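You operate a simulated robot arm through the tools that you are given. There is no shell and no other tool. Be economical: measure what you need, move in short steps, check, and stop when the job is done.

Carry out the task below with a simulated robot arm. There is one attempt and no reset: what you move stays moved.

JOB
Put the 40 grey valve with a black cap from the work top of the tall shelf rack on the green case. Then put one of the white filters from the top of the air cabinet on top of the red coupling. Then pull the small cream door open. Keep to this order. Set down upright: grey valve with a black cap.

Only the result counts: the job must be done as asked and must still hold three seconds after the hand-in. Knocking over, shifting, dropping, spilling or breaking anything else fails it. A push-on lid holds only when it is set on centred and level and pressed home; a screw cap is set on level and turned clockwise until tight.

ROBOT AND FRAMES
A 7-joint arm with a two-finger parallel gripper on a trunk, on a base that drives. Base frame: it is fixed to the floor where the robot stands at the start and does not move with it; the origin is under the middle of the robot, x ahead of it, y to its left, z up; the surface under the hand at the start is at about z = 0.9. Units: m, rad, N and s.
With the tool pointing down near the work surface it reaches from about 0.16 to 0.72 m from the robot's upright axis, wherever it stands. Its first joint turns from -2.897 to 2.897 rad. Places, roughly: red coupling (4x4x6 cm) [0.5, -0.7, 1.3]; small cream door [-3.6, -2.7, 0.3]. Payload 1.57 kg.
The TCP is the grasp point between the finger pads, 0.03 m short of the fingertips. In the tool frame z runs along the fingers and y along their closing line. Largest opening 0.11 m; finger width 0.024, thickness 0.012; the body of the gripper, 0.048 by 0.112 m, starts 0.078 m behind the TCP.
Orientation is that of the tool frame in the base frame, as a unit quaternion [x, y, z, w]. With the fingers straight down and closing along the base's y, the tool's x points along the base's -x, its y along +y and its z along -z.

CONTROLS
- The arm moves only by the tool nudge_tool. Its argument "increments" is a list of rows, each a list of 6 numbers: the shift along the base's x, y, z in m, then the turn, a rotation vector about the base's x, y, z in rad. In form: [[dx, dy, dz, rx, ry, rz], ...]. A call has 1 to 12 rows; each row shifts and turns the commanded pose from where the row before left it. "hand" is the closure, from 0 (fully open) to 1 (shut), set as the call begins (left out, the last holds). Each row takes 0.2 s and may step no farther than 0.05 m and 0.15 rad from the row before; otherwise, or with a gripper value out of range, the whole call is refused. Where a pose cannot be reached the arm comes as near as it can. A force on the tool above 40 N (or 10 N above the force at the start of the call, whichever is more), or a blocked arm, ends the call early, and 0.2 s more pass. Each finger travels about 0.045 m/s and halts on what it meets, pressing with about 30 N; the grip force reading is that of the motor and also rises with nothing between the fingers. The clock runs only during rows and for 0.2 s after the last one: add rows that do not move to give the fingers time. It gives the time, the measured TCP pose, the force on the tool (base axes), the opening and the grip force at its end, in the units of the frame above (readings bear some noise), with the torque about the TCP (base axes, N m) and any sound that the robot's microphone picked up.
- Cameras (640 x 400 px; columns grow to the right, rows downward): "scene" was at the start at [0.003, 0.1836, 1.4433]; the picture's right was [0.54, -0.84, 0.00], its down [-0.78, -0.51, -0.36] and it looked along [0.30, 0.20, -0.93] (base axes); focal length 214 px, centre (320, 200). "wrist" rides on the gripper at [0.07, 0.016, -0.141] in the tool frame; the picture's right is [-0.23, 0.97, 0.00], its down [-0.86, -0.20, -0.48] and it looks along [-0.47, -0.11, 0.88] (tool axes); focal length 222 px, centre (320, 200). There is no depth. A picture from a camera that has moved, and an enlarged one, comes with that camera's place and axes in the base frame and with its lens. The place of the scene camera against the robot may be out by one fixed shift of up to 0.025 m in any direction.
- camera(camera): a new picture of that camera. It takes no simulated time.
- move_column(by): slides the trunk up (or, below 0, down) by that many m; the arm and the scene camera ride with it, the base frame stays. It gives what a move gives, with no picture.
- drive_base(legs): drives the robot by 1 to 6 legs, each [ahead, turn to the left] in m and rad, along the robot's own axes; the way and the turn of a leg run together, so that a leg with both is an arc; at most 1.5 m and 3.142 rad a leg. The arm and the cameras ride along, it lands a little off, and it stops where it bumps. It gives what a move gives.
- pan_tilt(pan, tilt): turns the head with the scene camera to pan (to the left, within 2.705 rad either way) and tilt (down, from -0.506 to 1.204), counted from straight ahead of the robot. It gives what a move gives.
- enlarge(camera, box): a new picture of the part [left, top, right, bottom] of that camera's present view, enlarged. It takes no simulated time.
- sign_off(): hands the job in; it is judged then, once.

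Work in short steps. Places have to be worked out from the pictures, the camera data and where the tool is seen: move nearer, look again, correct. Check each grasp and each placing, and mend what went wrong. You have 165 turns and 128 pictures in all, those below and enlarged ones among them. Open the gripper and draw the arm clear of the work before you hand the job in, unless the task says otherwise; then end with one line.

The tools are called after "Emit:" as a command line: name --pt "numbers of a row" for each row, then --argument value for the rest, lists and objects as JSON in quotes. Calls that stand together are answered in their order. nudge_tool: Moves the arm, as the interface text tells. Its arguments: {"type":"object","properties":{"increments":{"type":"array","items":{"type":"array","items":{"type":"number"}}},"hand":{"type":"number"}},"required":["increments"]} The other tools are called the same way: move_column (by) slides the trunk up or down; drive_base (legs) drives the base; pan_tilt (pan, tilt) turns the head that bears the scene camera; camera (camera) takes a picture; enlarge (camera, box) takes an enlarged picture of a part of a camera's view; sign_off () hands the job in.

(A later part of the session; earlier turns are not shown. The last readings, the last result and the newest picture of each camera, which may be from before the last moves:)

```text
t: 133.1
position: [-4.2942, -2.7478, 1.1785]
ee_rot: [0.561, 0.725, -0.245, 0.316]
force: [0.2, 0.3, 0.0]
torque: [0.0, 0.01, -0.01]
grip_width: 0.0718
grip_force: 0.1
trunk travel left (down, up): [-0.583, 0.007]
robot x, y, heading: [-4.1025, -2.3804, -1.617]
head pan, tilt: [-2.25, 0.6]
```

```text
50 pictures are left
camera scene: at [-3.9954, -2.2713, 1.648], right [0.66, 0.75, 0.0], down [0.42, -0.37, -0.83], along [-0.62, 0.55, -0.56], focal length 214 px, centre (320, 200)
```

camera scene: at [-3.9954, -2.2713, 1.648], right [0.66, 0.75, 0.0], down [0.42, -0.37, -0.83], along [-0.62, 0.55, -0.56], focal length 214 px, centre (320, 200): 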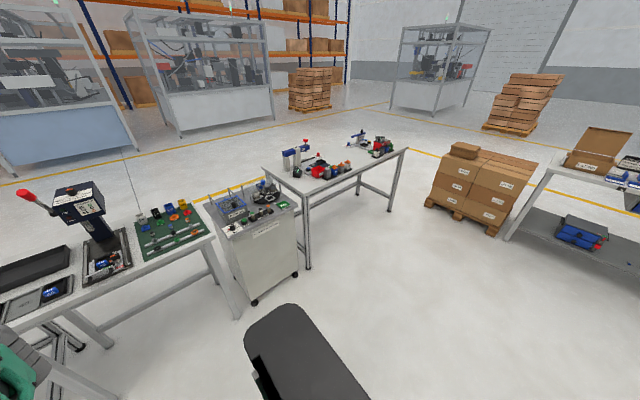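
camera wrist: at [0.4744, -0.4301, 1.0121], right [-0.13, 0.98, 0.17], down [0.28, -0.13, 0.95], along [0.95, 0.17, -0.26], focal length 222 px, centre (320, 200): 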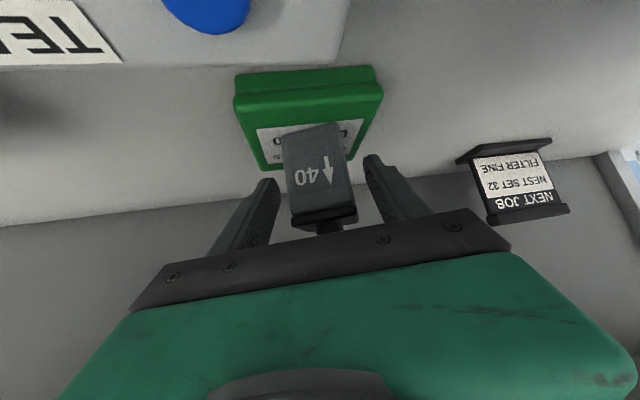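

Emit:
enlarge --camera "scene" --box '[195, 165, 310, 245]'

Emit:
enlarge --camera "scene" --box '[0, 180, 220, 330]'

Emit:
pan_tilt --pan 0.0 --tilt 0.3

Emit:
camera --camera "scene"

```text
5.00 times, centred on (252, 205) of scene
camera zoom: at [-3.9954, -2.2713, 1.648], right [0.66, 0.75, 0.0], down [0.42, -0.37, -0.83], along [-0.62, 0.55, -0.56], focal length 1072 px, centre (658, 175)
```

zoom: 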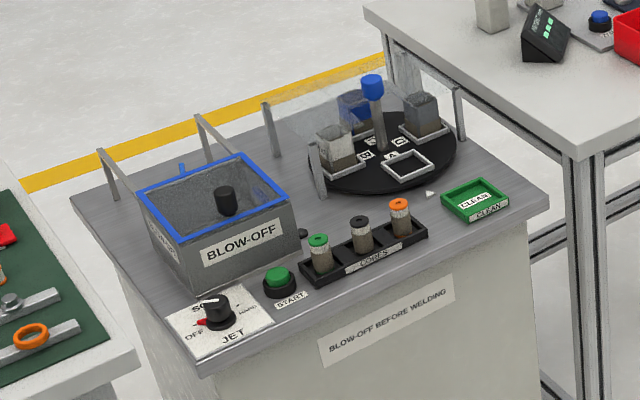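

```text
2.67 times, centred on (110, 255) of scene
camera zoom: at [-3.9954, -2.2713, 1.648], right [0.66, 0.75, 0.0], down [0.42, -0.37, -0.83], along [-0.62, 0.55, -0.56], focal length 572 px, centre (880, 53)
```

zoom: 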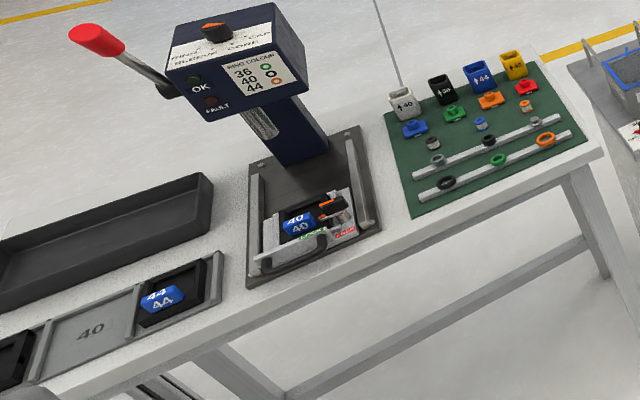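

```text
t: 135.2
position: [-4.2946, -2.7479, 1.1767]
ee_rot: [0.561, 0.725, -0.244, 0.317]
force: [-0.2, -0.1, -0.3]
torque: [-0.01, 0.0, 0.03]
grip_width: 0.0717
grip_force: 0.1
trunk travel left (down, up): [-0.583, 0.007]
robot x, y, heading: [-4.1024, -2.3828, -1.616]
head pan, tilt: [0.0, 0.3]
```

```text
47 pictures are left
camera scene: at [-3.9336, -2.4231, 1.6755], right [-1.0, 0.05, 0.0], down [0.01, 0.3, -0.96], along [-0.04, -0.95, -0.3], focal length 214 px, centre (320, 200)
```

scene: 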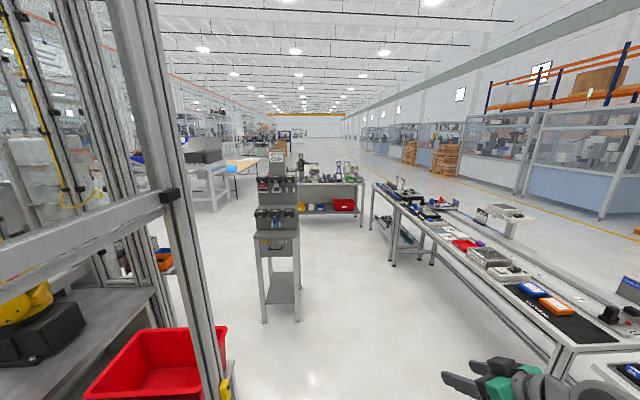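

Still no filters. The cream unit inside the cell (DOOR 3) has things on top; I drive back north and look at it closely.

Emit:
drive_base --legs '[[-1.5, 0], [0, 1.68], [1.4, 0], [0.7, 0]]'

Emit:
pan_tilt --pan -1.5 --tilt 0.4

Emit:
camera --camera "scene"

```text
t: 156.9
position: [-1.4442, -1.0562, 1.1761]
ee_rot: [-0.141, 0.905, 0.062, 0.396]
force: [0.1, -0.1, -0.1]
torque: [0.0, 0.02, 0.0]
grip_width: 0.0718
grip_force: 0.1
trunk travel left (down, up): [-0.583, 0.007]
robot x, y, heading: [-1.8212, -0.884, 0.011]
head pan, tilt: [0.0, 0.3]
```

```text
t: 158.5
position: [-1.4445, -1.0557, 1.1771]
ee_rot: [-0.142, 0.905, 0.063, 0.396]
force: [0.7, 0.2, 0.1]
torque: [-0.06, 0.04, 0.01]
grip_width: 0.0717
grip_force: 0.0
trunk travel left (down, up): [-0.583, 0.007]
robot x, y, heading: [-1.8212, -0.8863, 0.014]
head pan, tilt: [-1.499, 0.4]
```

```text
46 pictures are left
camera scene: at [-1.8582, -0.8247, 1.6663], right [-1.0, -0.08, 0.0], down [-0.03, 0.39, -0.92], along [0.08, -0.92, -0.39], focal length 214 px, centre (320, 200)
```

scene: 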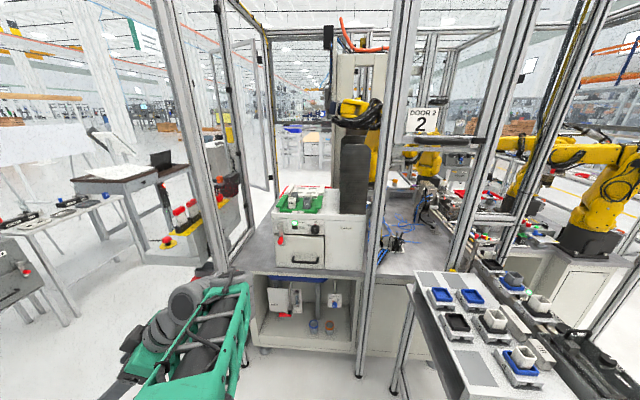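

Emit:
enlarge --camera "scene" --box '[235, 170, 395, 360]'

Emit:
enlarge --camera "scene" --box '[260, 175, 360, 240]'

Emit:
enlarge --camera "scene" --box '[0, 110, 240, 300]'

```text
2.11 times, centred on (315, 265) of scene
camera zoom: at [-1.8582, -0.8247, 1.6663], right [-1.0, -0.08, 0.0], down [-0.03, 0.39, -0.92], along [0.08, -0.92, -0.39], focal length 452 px, centre (330, 63)
```

zoom: 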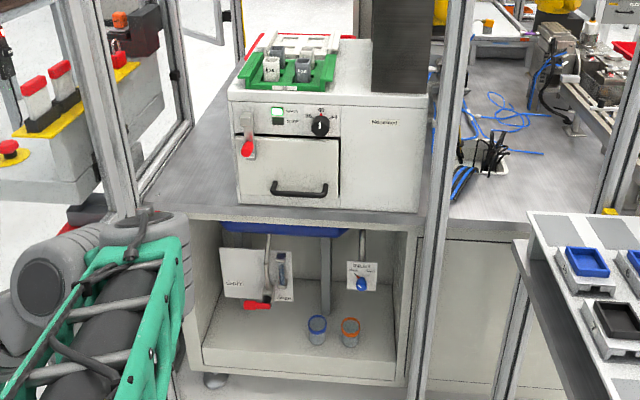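

```text
6.15 times, centred on (310, 208) of scene
camera zoom: at [-1.8582, -0.8247, 1.6663], right [-1.0, -0.08, 0.0], down [-0.03, 0.39, -0.92], along [0.08, -0.92, -0.39], focal length 1320 px, centre (382, 154)
```

zoom: 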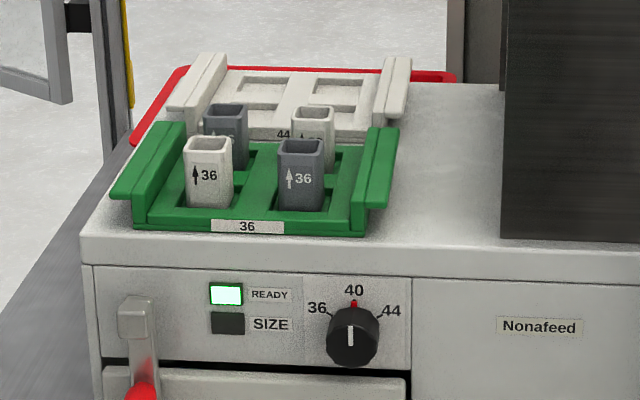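

```text
2.11 times, centred on (120, 205) of scene
camera zoom: at [-1.8582, -0.8247, 1.6663], right [-1.0, -0.08, 0.0], down [-0.03, 0.39, -0.92], along [0.08, -0.92, -0.39], focal length 452 px, centre (741, 190)
```

zoom: 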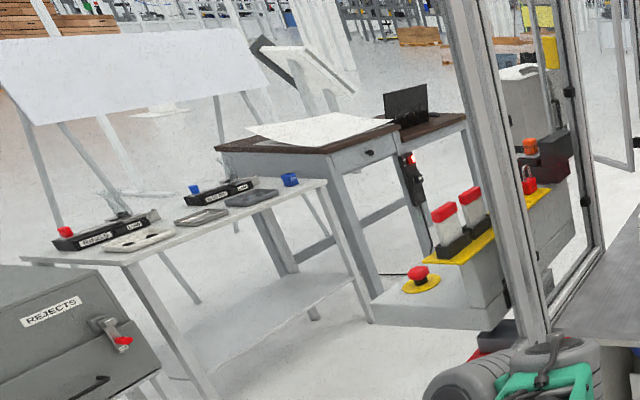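

That is a feeder with valve bodies. The Fernlok bench has white-faced "25/40" cylinders; I drive closer and look at those.

Emit:
drive_base --legs '[[0, 0.5], [1.0, 0], [0, -0.5]]'

Emit:
pan_tilt --pan 1.57 --tilt 0.6

Emit:
camera --camera "scene"

Emit:
enlarge --camera "scene" --box '[250, 200, 410, 320]'

```text
t: 166.7
position: [-0.5392, -0.5279, 1.1775]
ee_rot: [-0.155, 0.903, 0.068, 0.395]
force: [0.0, 1.1, -0.3]
torque: [0.01, -0.03, -0.04]
grip_width: 0.0715
grip_force: 0.1
trunk travel left (down, up): [-0.583, 0.007]
robot x, y, heading: [-0.9204, -0.3689, 0.039]
head pan, tilt: [-1.499, 0.4]
```

```text
t: 169.4
position: [-0.5394, -0.5284, 1.1774]
ee_rot: [-0.154, 0.903, 0.068, 0.395]
force: [-0.5, 0.1, 0.6]
torque: [-0.02, -0.02, 0.02]
grip_width: 0.0716
grip_force: 0.1
trunk travel left (down, up): [-0.583, 0.007]
robot x, y, heading: [-0.9205, -0.3679, 0.042]
head pan, tilt: [1.571, 0.6]
```

```text
42 pictures are left
camera scene: at [-0.9729, -0.128, 1.6481], right [1.0, 0.04, 0.0], down [0.02, -0.56, -0.83], along [-0.03, 0.82, -0.56], focal length 214 px, centre (320, 200)
```

scene: 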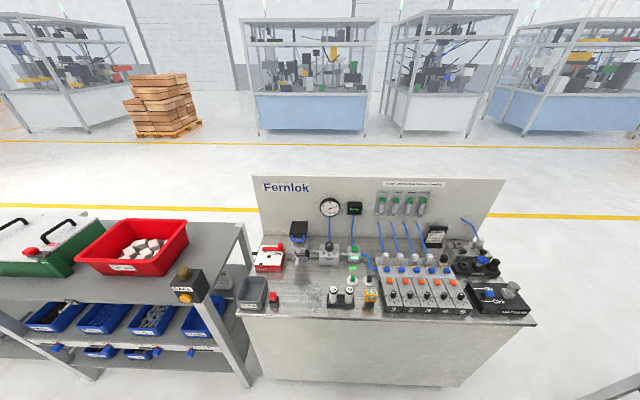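

```text
3.33 times, centred on (330, 260) of scene
camera zoom: at [-0.9729, -0.128, 1.6481], right [1.0, 0.04, 0.0], down [0.02, -0.56, -0.83], along [-0.03, 0.82, -0.56], focal length 715 px, centre (287, 0)
```

zoom: 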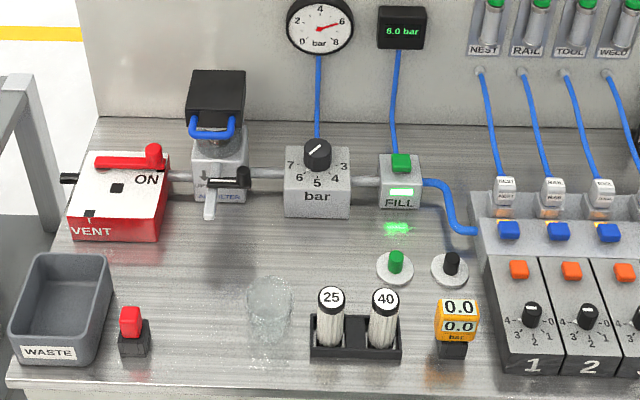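

Found it: the Fernlok unit is the air cabinet, with two white pleated filters "25" and "40" in a holder at ≈(-0.944, 0.30) and (-0.889, 0.30). I turn to face it.

Emit:
drive_base --legs '[[0, 1.53]]'

Emit:
pan_tilt --pan -0.1 --tilt 0.95

Emit:
camera --camera "scene"

```text
t: 173.5
position: [-0.7441, 0.0063, 1.1768]
ee_rot: [0.737, -0.545, -0.322, -0.237]
force: [0.2, 0.4, -0.2]
torque: [-0.03, 0.02, 0.02]
grip_width: 0.0714
grip_force: 0.1
trunk travel left (down, up): [-0.583, 0.007]
robot x, y, heading: [-0.9234, -0.3671, 1.567]
head pan, tilt: [1.571, 0.6]
```

```text
t: 175.2
position: [-0.7436, 0.0059, 1.178]
ee_rot: [0.737, -0.545, -0.322, -0.238]
force: [-0.9, 0.3, -0.2]
torque: [0.0, 0.04, 0.02]
grip_width: 0.0715
grip_force: 0.1
trunk travel left (down, up): [-0.583, 0.007]
robot x, y, heading: [-0.921, -0.3682, 1.567]
head pan, tilt: [-0.099, 0.949]
```

```text
40 pictures are left
camera scene: at [-1.0512, -0.3559, 1.6197], right [0.99, -0.1, 0.0], down [-0.08, -0.81, -0.58], along [0.06, 0.58, -0.81], focal length 214 px, centre (320, 200)
```

scene: 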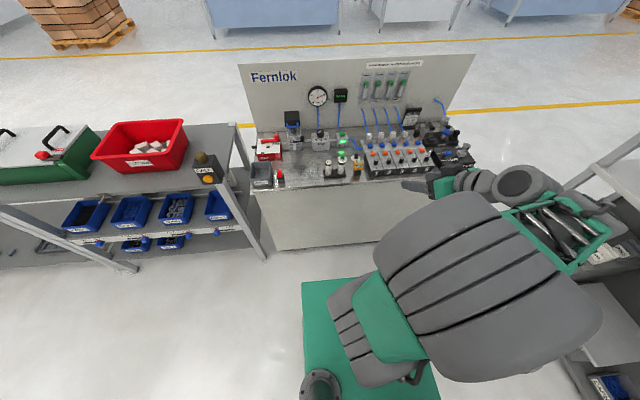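

Zoom to triangulate the filters from this second viewpoint.

Emit:
enlarge --camera "scene" --box '[260, 130, 400, 220]'

```text
4.44 times, centred on (330, 175) of scene
camera zoom: at [-1.0512, -0.3559, 1.6197], right [0.99, -0.1, 0.0], down [-0.08, -0.81, -0.58], along [0.06, 0.58, -0.81], focal length 953 px, centre (276, 311)
```

zoom: 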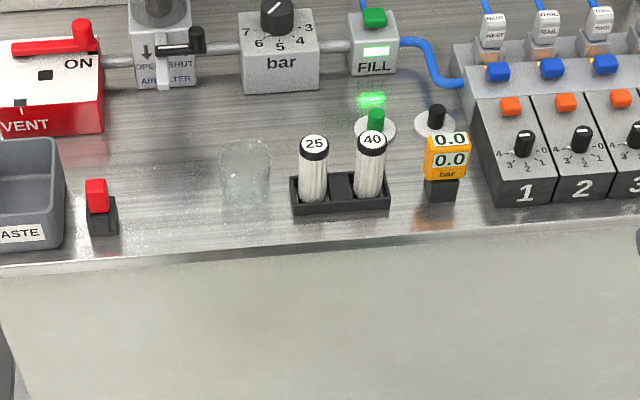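

Triangulation gives filter 25 at ≈(-0.941, 0.335) with top ≈0.935. I move to a pre-grasp pose with the pitched tool facing +y and the gap narrowed to about 45 mm.

Emit:
nudge_tool --pt "-0.0246 0.02 -0.017 0 0 -0.15" --pt "-0.0246 0.02 -0.017 0 0 -0.15" --pt "-0.0246 0.026 -0.017 0 0 0" --pt "-0.0246 0.026 -0.017 0 0 0" --pt "-0.0246 0.026 -0.017 0 0 0" --pt "-0.0246 0.026 -0.017 0 0 0" --pt "-0.0246 0.026 -0.017 0 0 0" --pt "-0.0246 0.026 -0.012 0 0 0" --pt "0 0 0 0 0 0" --hand 0.59

Emit:
camera --camera "wrist"

```text
t: 177.2
position: [-0.941, 0.2033, 1.0453]
ee_rot: [-0.647, 0.649, 0.283, 0.284]
force: [0.0, -0.1, -0.6]
torque: [0.0, 0.0, -0.02]
grip_width: 0.0452
grip_force: 0.1
trunk travel left (down, up): [-0.583, 0.007]
robot x, y, heading: [-0.9228, -0.3709, 1.572]
head pan, tilt: [-0.099, 0.949]
```

```text
38 pictures are left
camera wrist: at [-0.9581, 0.0516, 1.092], right [-0.97, 0.16, 0.17], down [0.2, 0.23, 0.95], along [0.11, 0.96, -0.26], focal length 222 px, centre (320, 200)
```

wrist: 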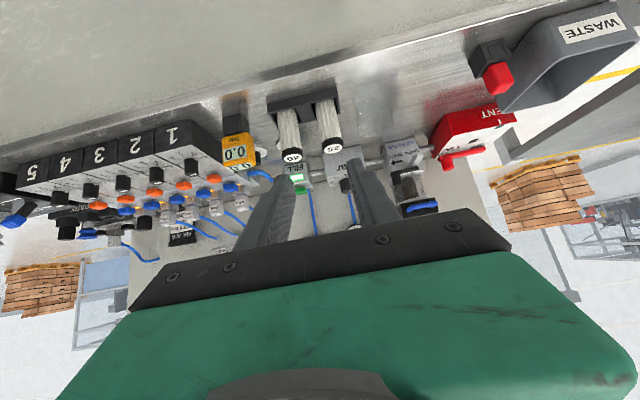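

Filter 25 is at ≈(-0.955, 0.333), z 0.863–0.945. I shift sideways, approach halfway and re-check.

Emit:
nudge_tool --pt "-0.014 0.003 -0.008 0 0 0" --pt "0 0.035 -0.032 0 0 0" --pt "0 0.035 -0.032 0 0 0" --pt "0 0 0 0 0 0"

Emit:
camera --camera "wrist"

```text
t: 178.2
position: [-0.9541, 0.2752, 0.9723]
ee_rot: [-0.647, 0.649, 0.283, 0.283]
force: [0.5, -0.2, -0.8]
torque: [-0.01, 0.03, 0.02]
grip_width: 0.0451
grip_force: 0.0
trunk travel left (down, up): [-0.583, 0.007]
robot x, y, heading: [-0.9198, -0.3708, 1.575]
head pan, tilt: [-0.099, 0.949]
```

```text
37 pictures are left
camera wrist: at [-0.9707, 0.125, 1.0178], right [-0.97, 0.16, 0.17], down [0.2, 0.23, 0.95], along [0.11, 0.96, -0.25], focal length 222 px, centre (320, 200)
```

wrist: 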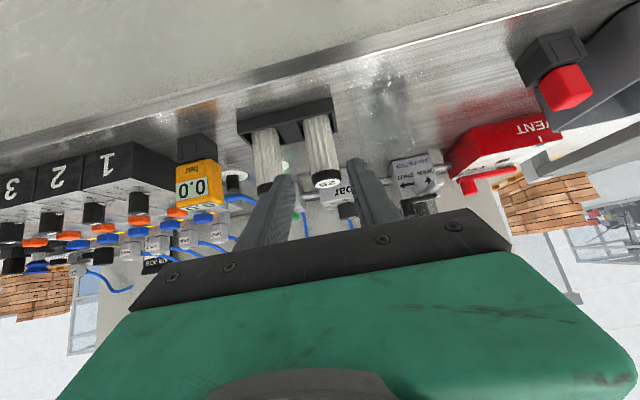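

Aligned at x≈-0.955. I move in to the grasp pose and check.

Emit:
nudge_tool --pt "-0.001 0.033 -0.026 0 0 0" --pt "0 0.033 -0.026 0 0 0" --pt "0 0 0 0 0 0"

Emit:
camera --camera "wrist"

```text
t: 179.0
position: [-0.9567, 0.3405, 0.9225]
ee_rot: [-0.646, 0.649, 0.283, 0.284]
force: [1.3, -0.5, -0.3]
torque: [0.0, 0.03, 0.02]
grip_width: 0.0452
grip_force: 0.1
trunk travel left (down, up): [-0.583, 0.007]
robot x, y, heading: [-0.9201, -0.3698, 1.569]
head pan, tilt: [-0.099, 0.949]
```

```text
36 pictures are left
camera wrist: at [-0.9727, 0.1904, 0.9681], right [-0.97, 0.16, 0.17], down [0.2, 0.23, 0.95], along [0.11, 0.96, -0.26], focal length 222 px, centre (320, 200)
```

wrist: 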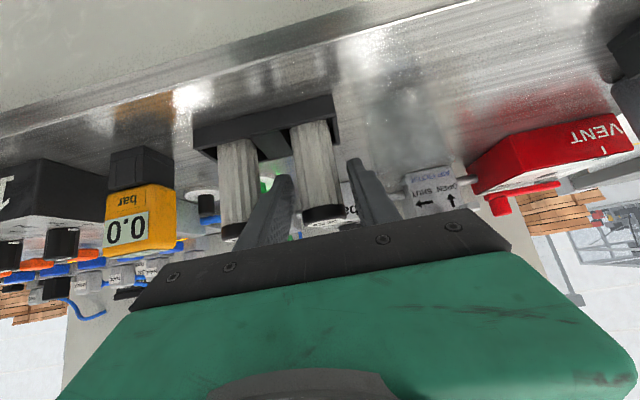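

Centred between the fingers. I advance 5 mm, close and check the grip.

Emit:
nudge_tool --pt "0 0.005 0 0 0 0" --pt "0 0 0 0 0 0"

Emit:
nudge_tool --pt "0 0 0 0 0 0" --pt "0 0 0 0 0 0" --pt "0 0 0 0 0 0" --hand 1

Emit:
nudge_tool --pt "0 0 0.02 0 0 0" --pt "0 0 0.04 0 0 0" --pt "0 0 0.04 0 0 0" --pt "0 0 0 0 0 0"

Emit:
camera --camera "wrist"

```text
t: 179.6
position: [-0.9568, 0.3457, 0.9226]
ee_rot: [-0.647, 0.648, 0.284, 0.283]
force: [0.5, -0.3, -0.5]
torque: [0.04, -0.02, -0.01]
grip_width: 0.0449
grip_force: 0.0
trunk travel left (down, up): [-0.583, 0.007]
robot x, y, heading: [-0.9203, -0.3665, 1.563]
head pan, tilt: [-0.099, 0.949]
```

```text
t: 180.4
position: [-0.9551, 0.346, 0.9215]
ee_rot: [-0.647, 0.649, 0.283, 0.283]
force: [-0.4, -0.3, -0.1]
torque: [-0.04, 0.03, -0.01]
grip_width: 0.0291
grip_force: 30.1
trunk travel left (down, up): [-0.583, 0.007]
robot x, y, heading: [-0.9193, -0.3677, 1.562]
head pan, tilt: [-0.099, 0.949]
```

```text
t: 181.4
position: [-0.9565, 0.3468, 1.0223]
ee_rot: [-0.647, 0.649, 0.283, 0.283]
force: [0.3, -0.2, -0.4]
torque: [0.01, 0.02, 0.0]
grip_width: 0.0294
grip_force: 30.3
trunk travel left (down, up): [-0.583, 0.007]
robot x, y, heading: [-0.919, -0.369, 1.569]
head pan, tilt: [-0.099, 0.949]
```

```text
35 pictures are left
camera wrist: at [-0.9738, 0.1971, 1.0688], right [-0.97, 0.16, 0.17], down [0.2, 0.23, 0.95], along [0.11, 0.96, -0.26], focal length 222 px, centre (320, 200)
```

wrist: 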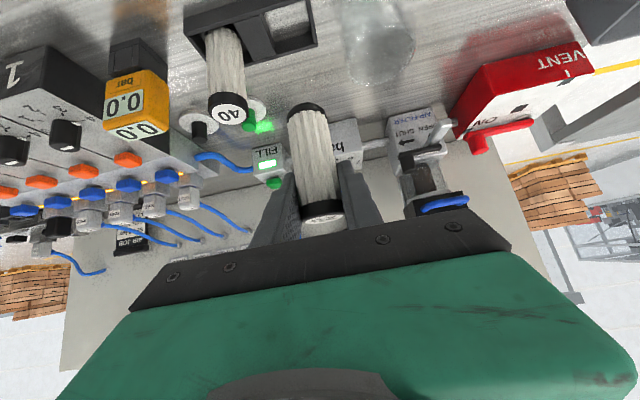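

Filter 25 is held (29 mm). I raise, pull back, and drive to the rack, stopping short of the coupling.

Emit:
nudge_tool --pt "0 0 0.05 0 0 0" --pt "0 -0.02 0.045 0 0 0" --pt "0 -0.03 0.04 0 0 0" --pt "0 -0.04 0.03 0 0 0" --pt "0 -0.04 0.03 0 0 0" --pt "0 -0.045 0.02 0 0 0" --pt "0 -0.045 0.02 0 0 0" --pt "0 -0.045 0.02 0 0 0" --pt "0 0 0 0 0 0"

Emit:
drive_base --legs '[[0, -1.9], [0.7, 0], [0, 0.34]]'

Emit:
pan_tilt --pan -0.15 --tilt 0.4

Emit:
camera --camera "scene"

```text
t: 183.4
position: [-0.956, 0.0824, 1.2745]
ee_rot: [-0.648, 0.649, 0.283, 0.283]
force: [-0.5, -0.5, -1.1]
torque: [0.04, -0.04, 0.03]
grip_width: 0.0296
grip_force: 29.7
trunk travel left (down, up): [-0.583, 0.007]
robot x, y, heading: [-0.9196, -0.3671, 1.567]
head pan, tilt: [-0.099, 0.949]
```

```text
t: 192.9
position: [0.1985, -0.538, 1.2745]
ee_rot: [-0.013, 0.916, 0.007, 0.4]
force: [-0.4, 0.1, -0.3]
torque: [0.0, -0.02, 0.03]
grip_width: 0.0292
grip_force: 30.3
trunk travel left (down, up): [-0.583, 0.007]
robot x, y, heading: [-0.2494, -0.5873, 0.027]
head pan, tilt: [-0.099, 0.949]
```

```text
t: 193.8
position: [0.1992, -0.5367, 1.2746]
ee_rot: [-0.014, 0.916, 0.007, 0.401]
force: [-0.2, -0.6, 0.7]
torque: [-0.01, 0.01, 0.01]
grip_width: 0.0293
grip_force: 30.1
trunk travel left (down, up): [-0.583, 0.007]
robot x, y, heading: [-0.2537, -0.5878, 0.032]
head pan, tilt: [-0.15, 0.4]
```

```text
34 pictures are left
camera scene: at [-0.2063, -0.4469, 1.6662], right [-0.12, -0.99, 0.0], down [-0.39, 0.05, -0.92], along [0.91, -0.11, -0.39], focal length 214 px, centre (320, 200)
```

scene: 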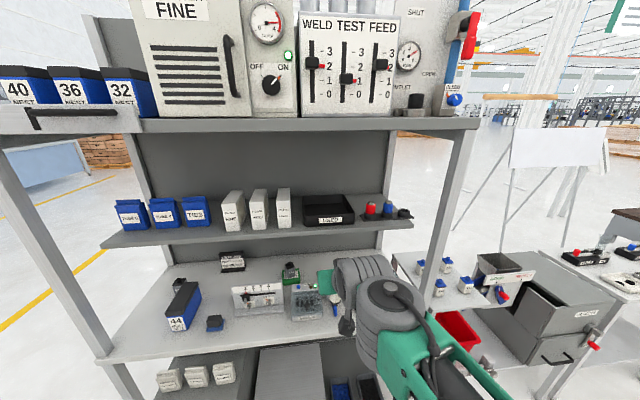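

The valve still stands on the green case. I zoom at the coupling.

Emit:
enlarge --camera "scene" --box '[320, 180, 420, 250]'

```text
5.71 times, centred on (370, 215) of scene
camera zoom: at [-0.2063, -0.4469, 1.6662], right [-0.12, -0.99, 0.0], down [-0.39, 0.05, -0.92], along [0.91, -0.11, -0.39], focal length 1226 px, centre (34, 114)
```

zoom: 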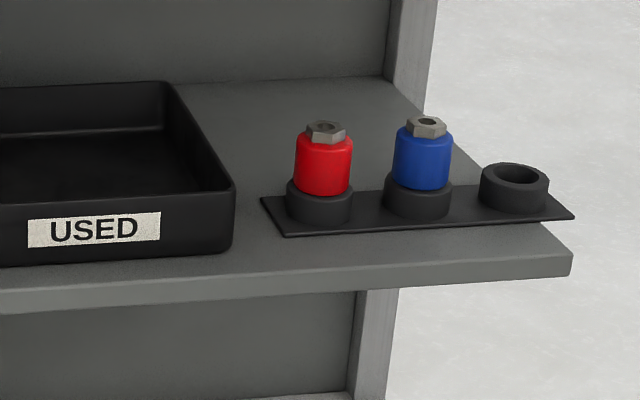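

With this 43° pitch the wrist would hit the top board (≈1.6 m) above the coupling, so the filter needs a flatter grip. I'll set it upright on the free worktop spot where valve 40 stood and regrasp. First I shift the base left.

Emit:
drive_base --legs '[[0, 1.2], [0.41, 0], [0, -1.23]]'

Emit:
pan_tilt --pan 0.15 --tilt 0.75

Emit:
camera --camera "scene"

```text
t: 202.4
position: [0.3283, -0.1703, 1.2749]
ee_rot: [-0.004, 0.916, 0.003, 0.4]
force: [-0.2, -0.3, -0.2]
torque: [0.03, 0.0, -0.06]
grip_width: 0.0294
grip_force: 30.1
trunk travel left (down, up): [-0.583, 0.007]
robot x, y, heading: [-0.1196, -0.2091, 0.009]
head pan, tilt: [-0.15, 0.4]
```

```text
t: 203.2
position: [0.329, -0.1705, 1.2745]
ee_rot: [-0.004, 0.916, 0.003, 0.4]
force: [0.2, 0.4, 0.5]
torque: [-0.02, -0.01, -0.02]
grip_width: 0.0294
grip_force: 30.1
trunk travel left (down, up): [-0.583, 0.007]
robot x, y, heading: [-0.1218, -0.2119, 0.005]
head pan, tilt: [0.15, 0.75]
```

```text
32 pictures are left
camera scene: at [-0.0853, -0.0449, 1.6352], right [0.16, -0.99, 0.0], down [-0.67, -0.11, -0.73], along [0.72, 0.11, -0.68], focal length 214 px, centre (320, 200)
```

scene: 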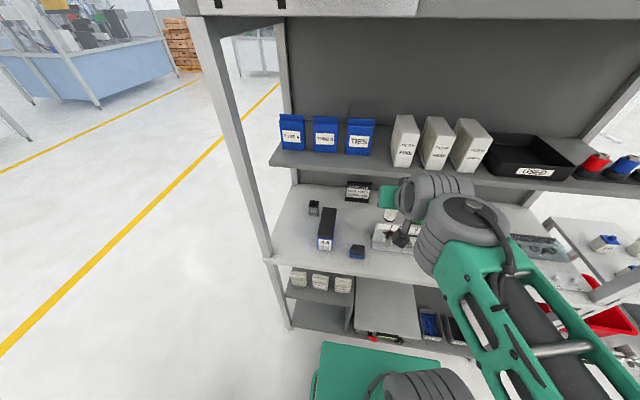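

I lower the trunk and move the tool over to the free spot.

Emit:
move_column --by -0.15

Emit:
nudge_tool --pt "-0.005 0.045 -0.01 0 0 0" --pt "-0.005 0.045 -0.01 0 0 0" --pt "0 0.045 -0.01 0 0 0" --pt "0 0.045 -0.01 0 0 0" --pt "0 0.045 -0.01 0 0 0" --pt "0 0.045 -0.01 0 0 0" --pt "0.02 0.04 -0.01 0 0 0" --pt "0.045 0.0 -0.01 0 0 0" --pt "0.04 0.0 0 0 0 0" --pt "0 0 0 0 0 0"

Emit:
camera --camera "wrist"

```text
t: 205.0
position: [0.3308, -0.1685, 1.1047]
ee_rot: [-0.007, 0.927, -0.004, 0.374]
force: [-1.0, -0.2, -0.9]
torque: [0.05, -0.04, 0.0]
grip_width: 0.0294
grip_force: 29.4
trunk travel left (down, up): [-0.433, 0.157]
robot x, y, heading: [-0.1202, -0.21, 0.007]
head pan, tilt: [0.15, 0.75]
```

```text
t: 207.2
position: [0.425, 0.1366, 1.0421]
ee_rot: [-0.003, 0.916, 0.002, 0.401]
force: [0.1, -0.3, 0.2]
torque: [0.0, 0.02, -0.02]
grip_width: 0.0292
grip_force: 30.4
trunk travel left (down, up): [-0.433, 0.157]
robot x, y, heading: [-0.1167, -0.2124, 0.007]
head pan, tilt: [0.15, 0.75]
```

```text
31 pictures are left
camera wrist: at [0.2728, 0.1527, 1.0888], right [0.15, 0.97, 0.17], down [0.23, -0.2, 0.95], along [0.96, -0.1, -0.26], focal length 222 px, centre (320, 200)
```

wrist: 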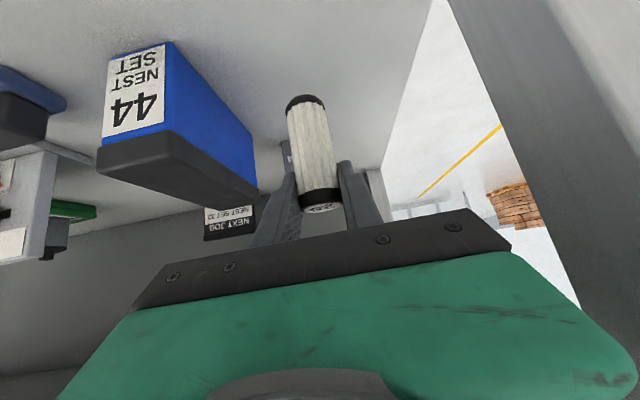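

The spot is clear. I descend until the filter touches the work top.

Emit:
nudge_tool --pt "0.005 0 -0.03 0 0 0" --pt "0 0 -0.03 0 0 0" --pt "0 0 -0.01 0 0 0" --pt "0 0 -0.004 0 0 0" --pt "0 0 0 0 0 0"

Emit:
camera --camera "wrist"

```text
t: 208.4
position: [0.4277, 0.1386, 0.9714]
ee_rot: [-0.002, 0.915, 0.003, 0.402]
force: [-0.8, -2.2, 16.4]
torque: [-0.26, 0.08, 0.05]
grip_width: 0.0295
grip_force: 29.8
trunk travel left (down, up): [-0.433, 0.157]
robot x, y, heading: [-0.1222, -0.2095, 0.004]
head pan, tilt: [0.15, 0.75]
```

```text
30 pictures are left
camera wrist: at [0.2756, 0.1537, 1.0176], right [0.15, 0.97, 0.17], down [0.23, -0.2, 0.95], along [0.96, -0.1, -0.25], focal length 222 px, centre (320, 200)
```

wrist: 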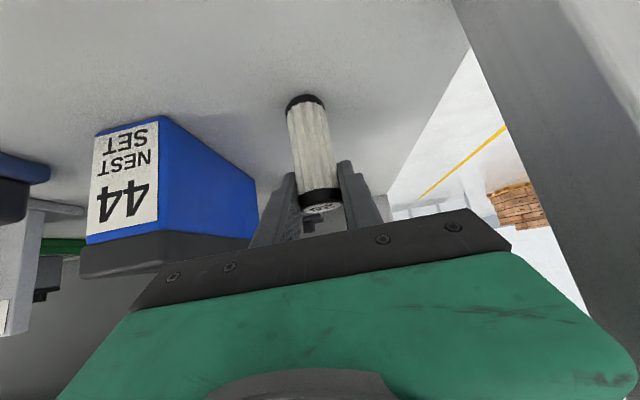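

Contact reached. I relieve slightly and open.

Emit:
nudge_tool --pt "0 0 0.0015 0 0 0" --pt "0 0 0 0 0 0"

Emit:
nudge_tool --pt "0 0 0 0 0 0" --pt "0 0 0 0 0 0" --pt "0 0 0 0 0 0" --hand 0.45

Emit:
nudge_tool --pt "-0.03 0 0.01 0 0 0" --pt "-0.03 0 0.01 0 0 0" --pt "-0.03 0 0.0 0 0 0" --pt "0 0 0 0 0 0"

Emit:
camera --camera "wrist"

```text
t: 209.0
position: [0.4278, 0.1375, 0.9716]
ee_rot: [-0.003, 0.916, 0.003, 0.402]
force: [3.6, -2.9, 13.6]
torque: [-0.25, -0.19, 0.0]
grip_width: 0.0294
grip_force: 30.1
trunk travel left (down, up): [-0.433, 0.157]
robot x, y, heading: [-0.1253, -0.2089, 0.003]
head pan, tilt: [0.15, 0.75]
```

```text
t: 209.8
position: [0.4272, 0.14, 0.9698]
ee_rot: [-0.004, 0.917, 0.002, 0.399]
force: [0.8, -0.1, -0.4]
torque: [-0.03, 0.0, -0.01]
grip_width: 0.0606
grip_force: 0.1
trunk travel left (down, up): [-0.433, 0.157]
robot x, y, heading: [-0.1225, -0.2098, 0.01]
head pan, tilt: [0.15, 0.75]
```

```text
t: 210.8
position: [0.3349, 0.1402, 0.9926]
ee_rot: [-0.003, 0.916, 0.001, 0.4]
force: [0.2, -0.1, -0.1]
torque: [0.02, -0.04, 0.0]
grip_width: 0.0607
grip_force: 0.2
trunk travel left (down, up): [-0.433, 0.157]
robot x, y, heading: [-0.1227, -0.2096, 0.012]
head pan, tilt: [0.15, 0.75]
```

```text
29 pictures are left
camera wrist: at [0.1845, 0.156, 1.0387], right [0.15, 0.97, 0.17], down [0.23, -0.2, 0.95], along [0.96, -0.1, -0.25], focal length 222 px, centre (320, 200)
```

wrist: 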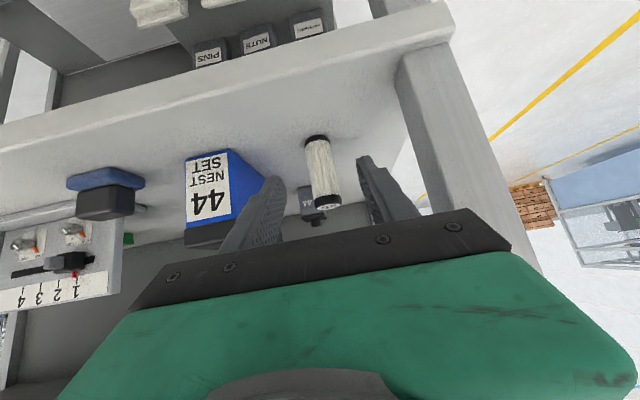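

The filter stands at (0.428, 0.138). I flatten the pitch by 0.4 rad and lower for the regrasp.

Emit:
nudge_tool --pt "-0.01 0 0 0 -0.135 0" --pt "0 0 -0.01 0 -0.135 0" --pt "0 0 -0.01 0 -0.135 0" --pt "0 -0.001 -0.012 0 0 0" --pt "0.02 0 0 0 0 0" --pt "0 0 0 0 0 0"

Emit:
camera --camera "wrist"

```text
t: 212.2
position: [0.3484, 0.1379, 0.9625]
ee_rot: [-0.004, 0.817, 0.002, 0.576]
force: [0.1, -0.5, -0.5]
torque: [0.01, 0.03, 0.0]
grip_width: 0.0605
grip_force: 0.0
trunk travel left (down, up): [-0.433, 0.157]
robot x, y, heading: [-0.1231, -0.2123, 0.005]
head pan, tilt: [0.15, 0.75]
```

```text
28 pictures are left
camera wrist: at [0.1905, 0.1542, 0.9446], right [0.07, 0.97, 0.21], down [-0.16, -0.2, 0.97], along [0.98, -0.1, 0.14], focal length 222 px, centre (320, 200)
```

wrist: 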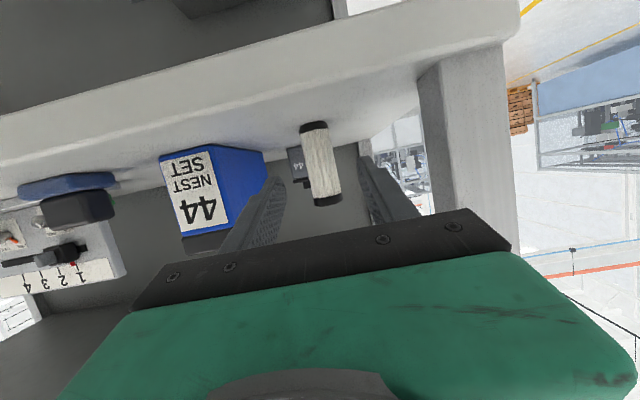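

Aligned; I move forward onto the filter and close.

Emit:
nudge_tool --pt "0.03 0 -0.003 0 0 0" --pt "0.03 0 -0.003 0 0 0" --pt "0.022 0 -0.002 0 0 0" --pt "0 0 0 0 0 0"

Emit:
nudge_tool --pt "0 0 0 0 0 0" --pt "0 0 0 0 0 0" --pt "0 0 0 0 0 0" --pt "0 0 0 0 0 0" --hand 1

Emit:
nudge_tool --pt "0 0 0.02 0 0 0" --pt "0 0 0.03 0 0 0" --pt "-0.03 0 0.03 0 0 0" --pt "-0.045 0 0.02 0 0 0" --pt "-0.045 -0.005 0.02 0 0 0" --pt "0 -0.02 0.02 0 0 0" --pt "0 0 0 0 0 0"

Emit:
camera --camera "wrist"

```text
t: 213.2
position: [0.4315, 0.1399, 0.9538]
ee_rot: [-0.005, 0.817, 0.002, 0.576]
force: [-1.2, -1.4, 0.2]
torque: [-0.01, 0.03, 0.01]
grip_width: 0.0603
grip_force: 0.1
trunk travel left (down, up): [-0.433, 0.157]
robot x, y, heading: [-0.1241, -0.2132, 0.005]
head pan, tilt: [0.15, 0.75]
```

```text
t: 214.2
position: [0.4306, 0.139, 0.954]
ee_rot: [-0.004, 0.817, 0.002, 0.577]
force: [-0.3, 0.6, 0.0]
torque: [0.02, 0.03, 0.02]
grip_width: 0.029
grip_force: 30.0
trunk travel left (down, up): [-0.433, 0.157]
robot x, y, heading: [-0.1216, -0.2111, 0.009]
head pan, tilt: [0.15, 0.75]
```

```text
t: 215.8
position: [0.3125, 0.115, 1.0922]
ee_rot: [-0.004, 0.817, 0.002, 0.576]
force: [-0.5, -0.2, -1.4]
torque: [0.01, 0.01, 0.0]
grip_width: 0.0293
grip_force: 29.7
trunk travel left (down, up): [-0.433, 0.157]
robot x, y, heading: [-0.1211, -0.2112, 0.005]
head pan, tilt: [0.15, 0.75]
```

```text
27 pictures are left
camera wrist: at [0.1556, 0.1304, 1.0749], right [0.07, 0.97, 0.21], down [-0.16, -0.2, 0.97], along [0.98, -0.1, 0.14], focal length 222 px, centre (320, 200)
```

wrist: 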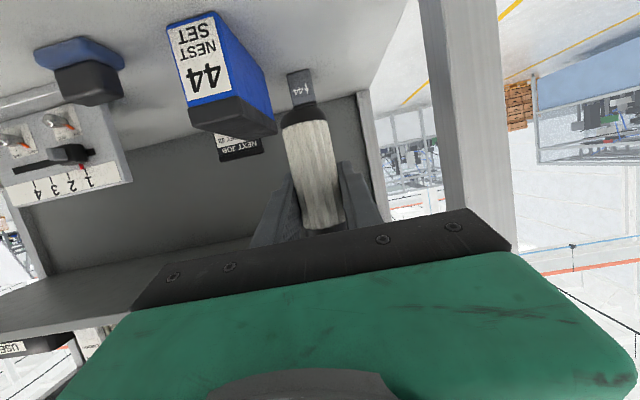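

Filter regripped flat; its bottom is 54 mm below the TCP. I retract, raise, and drive towards the coupling.

Emit:
nudge_tool --pt "-0.02 -0.04 0.01 0 0 0" --pt "-0.01 -0.045 0.01 0 0 0" --pt "0 -0.045 0.01 0 0 0" --pt "0 -0.045 0.01 0 0 0" --pt "0 -0.045 0.01 0 0 0" --pt "0 -0.045 0.01 0 0 0" --pt "0 -0.045 0.01 0 0 0" --pt "0 0 0 0 0 0"

Emit:
drive_base --legs '[[-0.45, 0]]'

Emit:
move_column --by 0.15

Emit:
drive_base --legs '[[0, -0.75], [0.55, 0], [0, 0.75]]'

```text
t: 217.6
position: [0.2484, -0.0532, 1.1356]
ee_rot: [-0.183, 0.814, 0.107, 0.541]
force: [-0.6, 0.6, 0.2]
torque: [0.03, 0.0, -0.01]
grip_width: 0.0295
grip_force: 30.2
trunk travel left (down, up): [-0.433, 0.157]
robot x, y, heading: [-0.1215, -0.2083, 0.007]
head pan, tilt: [0.15, 0.75]
stopped in row 8: the arm was blocked; the commanded pose is now the measured one
```

```text
t: 220.2
position: [-0.1943, -0.0562, 1.1402]
ee_rot: [-0.184, 0.811, 0.11, 0.544]
force: [-0.1, -0.2, 0.2]
torque: [0.01, -0.03, 0.0]
grip_width: 0.0296
grip_force: 30.2
trunk travel left (down, up): [-0.433, 0.157]
robot x, y, heading: [-0.559, -0.2144, 0.01]
head pan, tilt: [0.15, 0.75]
```

```text
t: 222.0
position: [-0.1964, -0.0522, 1.2893]
ee_rot: [-0.19, 0.81, 0.114, 0.544]
force: [0.8, 0.7, -0.3]
torque: [0.02, 0.01, -0.01]
grip_width: 0.0295
grip_force: 29.8
trunk travel left (down, up): [-0.583, 0.007]
robot x, y, heading: [-0.5618, -0.2173, 0.007]
head pan, tilt: [0.15, 0.75]
```

```text
t: 229.2
position: [0.2109, -0.424, 1.2889]
ee_rot: [-0.197, 0.807, 0.119, 0.543]
force: [-0.1, -0.4, -0.8]
torque: [0.01, -0.03, -0.05]
grip_width: 0.0295
grip_force: 29.8
trunk travel left (down, up): [-0.583, 0.007]
robot x, y, heading: [-0.1528, -0.5956, 0.035]
head pan, tilt: [0.15, 0.75]
```

The arm ran into a limit while folded and yawed the tool by ~0.45 rad. I extend it to the right, restore yaw and pitch, and check.

Emit:
nudge_tool --pt "0.01 -0.034 0.013 0 0 -0.15" --pt "0.01 -0.034 0.013 0 0 -0.15" --pt "0.01 -0.034 0.013 0 0 -0.15" --pt "0.01 -0.034 0.013 0 -0.025 0" --pt "0.01 -0.034 0.013 0 -0.022 0" --pt "0.01 -0.034 0.013 0 0 0" --pt "0.01 -0.034 0.013 0 0 0" --pt "0.01 -0.034 0.013 0 0 0" --pt "0.01 -0.03 0.013 0 0 0" --pt "0 0 0 0 0 0"

Emit:
camera --camera "wrist"

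Emit:
pan_tilt --pan -0.3 --tilt 0.4

Emit:
camera --camera "scene"

```text
t: 230.4
position: [0.1895, -0.3774, 1.3431]
ee_rot: [-0.264, 0.783, 0.168, 0.537]
force: [-0.2, 0.0, -0.2]
torque: [0.04, 0.0, -0.02]
grip_width: 0.0294
grip_force: 30.0
trunk travel left (down, up): [-0.583, 0.007]
robot x, y, heading: [-0.1532, -0.5922, 0.036]
head pan, tilt: [0.15, 0.75]
stopped in row 6: the arm was blocked; the commanded pose is now the measured one
```

```text
26 pictures are left
camera wrist: at [0.0535, -0.4574, 1.3313], right [-0.51, 0.84, 0.19], down [0.0, -0.22, 0.97], along [0.86, 0.5, 0.11], focal length 222 px, centre (320, 200)
```

wrist: 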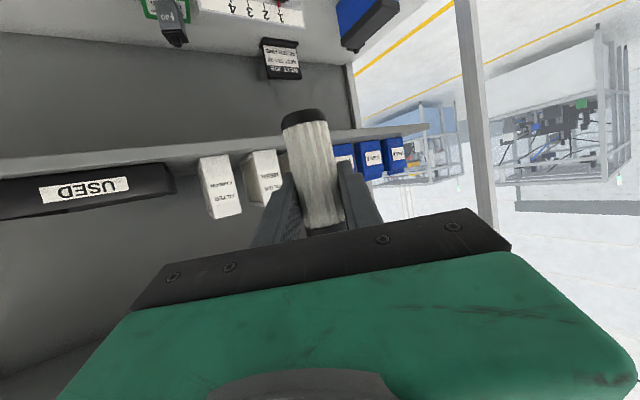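

```text
t: 231.3
position: [0.1909, -0.3775, 1.3443]
ee_rot: [-0.263, 0.783, 0.168, 0.538]
force: [0.1, 0.4, 0.0]
torque: [0.01, -0.02, -0.03]
grip_width: 0.0294
grip_force: 29.7
trunk travel left (down, up): [-0.583, 0.007]
robot x, y, heading: [-0.1521, -0.5926, 0.035]
head pan, tilt: [-0.3, 0.4]
```

```text
25 pictures are left
camera scene: at [-0.1141, -0.467, 1.6662], right [-0.26, -0.96, 0.0], down [-0.38, 0.1, -0.92], along [0.89, -0.24, -0.39], focal length 214 px, centre (320, 200)
```

scene: 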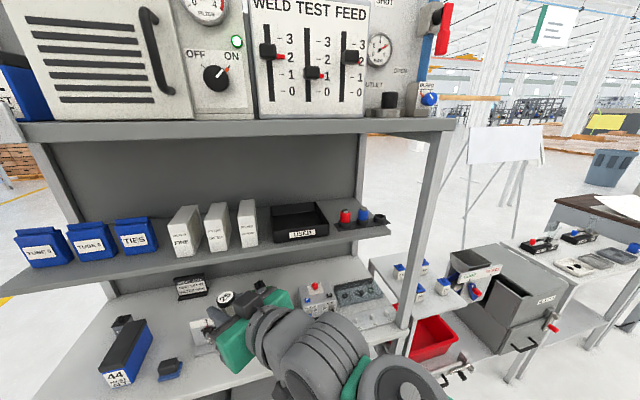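

The arm is folded too close to a joint limit. I back the base off 0.3 m and extend the arm forward in free space first.

Emit:
drive_base --legs '[[-0.3, 0]]'

Emit:
nudge_tool --pt "0.045 0 0.005 0 0 0" --pt "0.045 0 0.005 0 0 0" --pt "0.045 0 0.005 0 0 0" --pt "0.045 0 0.005 0 0 0" --pt "0.045 0 0.005 0 0 0" --pt "0.045 0 0.005 0 0 0" --pt "0 0 0 0 0 0"

```text
t: 233.4
position: [-0.1133, -0.3892, 1.345]
ee_rot: [-0.26, 0.783, 0.166, 0.54]
force: [-0.1, -0.1, 0.1]
torque: [0.03, 0.01, 0.04]
grip_width: 0.0294
grip_force: 29.9
trunk travel left (down, up): [-0.583, 0.007]
robot x, y, heading: [-0.4602, -0.6026, 0.028]
head pan, tilt: [-0.3, 0.4]
```

```text
t: 233.8
position: [-0.135, -0.3114, 1.3468]
ee_rot: [-0.358, 0.746, 0.232, 0.511]
force: [0.4, -0.7, 0.7]
torque: [-0.01, 0.01, 0.04]
grip_width: 0.0292
grip_force: 30.3
trunk travel left (down, up): [-0.583, 0.007]
robot x, y, heading: [-0.4583, -0.6007, 0.03]
head pan, tilt: [-0.3, 0.4]
stopped in row 2: the arm was blocked; the commanded pose is now the measured one
```

Odd: the arm drifts sideways, so it is stuck at a limit. I try lowering first, then extending and turning back.

Emit:
nudge_tool --pt "0 0 -0.04 0 0 0" --pt "0 0 -0.04 0 0 0" --pt "0 0 -0.04 0 0 0" --pt "0 0 -0.04 0 0 0" --pt "0.02 0 -0.03 0 0 0" --pt "0 0 0 0 0 0"

Emit:
nudge_tool --pt "0.04 0 0 0 0 0" --pt "0.04 0 0 0 0 0" --pt "0.04 0 0 0 0 0" --pt "0.04 0 0 0 0 0" --pt "0.04 0 0 0 0 0" --pt "0 0 0 0 0 0"

```text
t: 235.2
position: [-0.1179, -0.3104, 1.1565]
ee_rot: [-0.361, 0.746, 0.233, 0.509]
force: [1.1, 0.9, -0.5]
torque: [0.01, 0.03, 0.01]
grip_width: 0.0294
grip_force: 30.1
trunk travel left (down, up): [-0.583, 0.007]
robot x, y, heading: [-0.4581, -0.6041, 0.028]
head pan, tilt: [-0.3, 0.4]
```

```text
t: 236.6
position: [0.0877, -0.3067, 1.1531]
ee_rot: [-0.358, 0.747, 0.231, 0.51]
force: [-1.1, -0.2, 0.0]
torque: [0.01, -0.03, -0.01]
grip_width: 0.029
grip_force: 30.1
trunk travel left (down, up): [-0.583, 0.007]
robot x, y, heading: [-0.4577, -0.6023, 0.029]
head pan, tilt: [-0.3, 0.4]
```

It moves again. I turn the yaw back while moving right.

Emit:
nudge_tool --pt "0 -0.045 0 0 0 -0.145" --pt "0 -0.045 0 0 0 -0.145" --pt "0 -0.045 0 0 0 -0.145" --pt "0 -0.045 0 0 0 -0.145" --pt "0 -0.045 0 0 0 -0.145" --pt "0 -0.045 0 0 0 -0.147" --pt "0 -0.04 0 0 0 0" --pt "0 -0.04 0 0 0 0" --pt "0 0 0 0 0 0"

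Emit:
nudge_tool --pt "0.01 0 0.045 0 0 0" --pt "0.01 0 0.045 0 0 0" --pt "0.01 0 0.045 0 0 0" --pt "0.01 0 0.045 0 0 0" --pt "0.01 0 0.045 0 0 0" --pt "0.01 0 0.03 0 0 0" --pt "0 0 0 0 0 0"

```text
t: 238.6
position: [0.0853, -0.6619, 1.1552]
ee_rot: [-0.009, 0.828, -0.006, 0.561]
force: [-0.3, 0.5, -0.9]
torque: [0.03, 0.01, -0.01]
grip_width: 0.0294
grip_force: 30.3
trunk travel left (down, up): [-0.583, 0.007]
robot x, y, heading: [-0.4586, -0.603, 0.029]
head pan, tilt: [-0.3, 0.4]
```

```text
t: 240.2
position: [0.1458, -0.6597, 1.4091]
ee_rot: [-0.009, 0.828, -0.006, 0.56]
force: [0.9, 0.0, -0.7]
torque: [0.0, 0.01, -0.02]
grip_width: 0.0292
grip_force: 29.6
trunk travel left (down, up): [-0.583, 0.007]
robot x, y, heading: [-0.4575, -0.6041, 0.026]
head pan, tilt: [-0.3, 0.4]
```

Good: the arm is extended at z 1.409. I correct the small pitch/roll error and drive 0.2 m forward, then look.

Emit:
nudge_tool --pt "0 -0.03 0.01 0.02 -0.039 0" --pt "0 -0.02 0 0 0 0" --pt "0 0 0 0 0 0"

Emit:
drive_base --legs '[[0.2, 0]]'

Emit:
camera --camera "wrist"

Emit:
camera --camera "scene"

```text
t: 241.0
position: [0.1442, -0.7111, 1.4177]
ee_rot: [-0.004, 0.816, 0.002, 0.577]
force: [-0.3, -1.3, -0.8]
torque: [0.03, -0.01, 0.0]
grip_width: 0.0293
grip_force: 29.6
trunk travel left (down, up): [-0.583, 0.007]
robot x, y, heading: [-0.4582, -0.6049, 0.03]
head pan, tilt: [-0.3, 0.4]
```

```text
t: 242.7
position: [0.3512, -0.7038, 1.4167]
ee_rot: [-0.004, 0.817, 0.002, 0.576]
force: [-0.5, -0.7, -0.5]
torque: [-0.01, -0.03, 0.01]
grip_width: 0.0294
grip_force: 29.7
trunk travel left (down, up): [-0.583, 0.007]
robot x, y, heading: [-0.2492, -0.5959, 0.029]
head pan, tilt: [-0.3, 0.4]
```

```text
24 pictures are left
camera wrist: at [0.1946, -0.6883, 1.4007], right [0.07, 0.97, 0.21], down [-0.16, -0.2, 0.97], along [0.98, -0.1, 0.14], focal length 222 px, centre (320, 200)
```

wrist: 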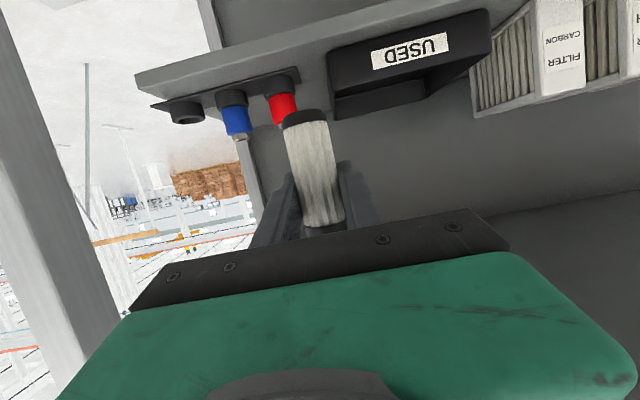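

```text
23 pictures are left
camera scene: at [-0.2114, -0.4706, 1.6663], right [-0.27, -0.96, 0.0], down [-0.38, 0.1, -0.92], along [0.89, -0.24, -0.39], focal length 214 px, centre (320, 200)
```

scene: 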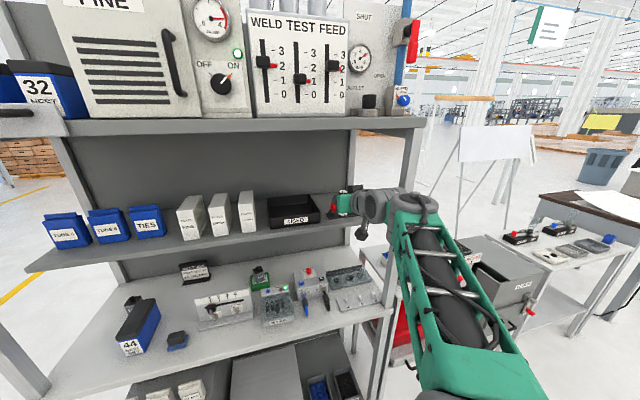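

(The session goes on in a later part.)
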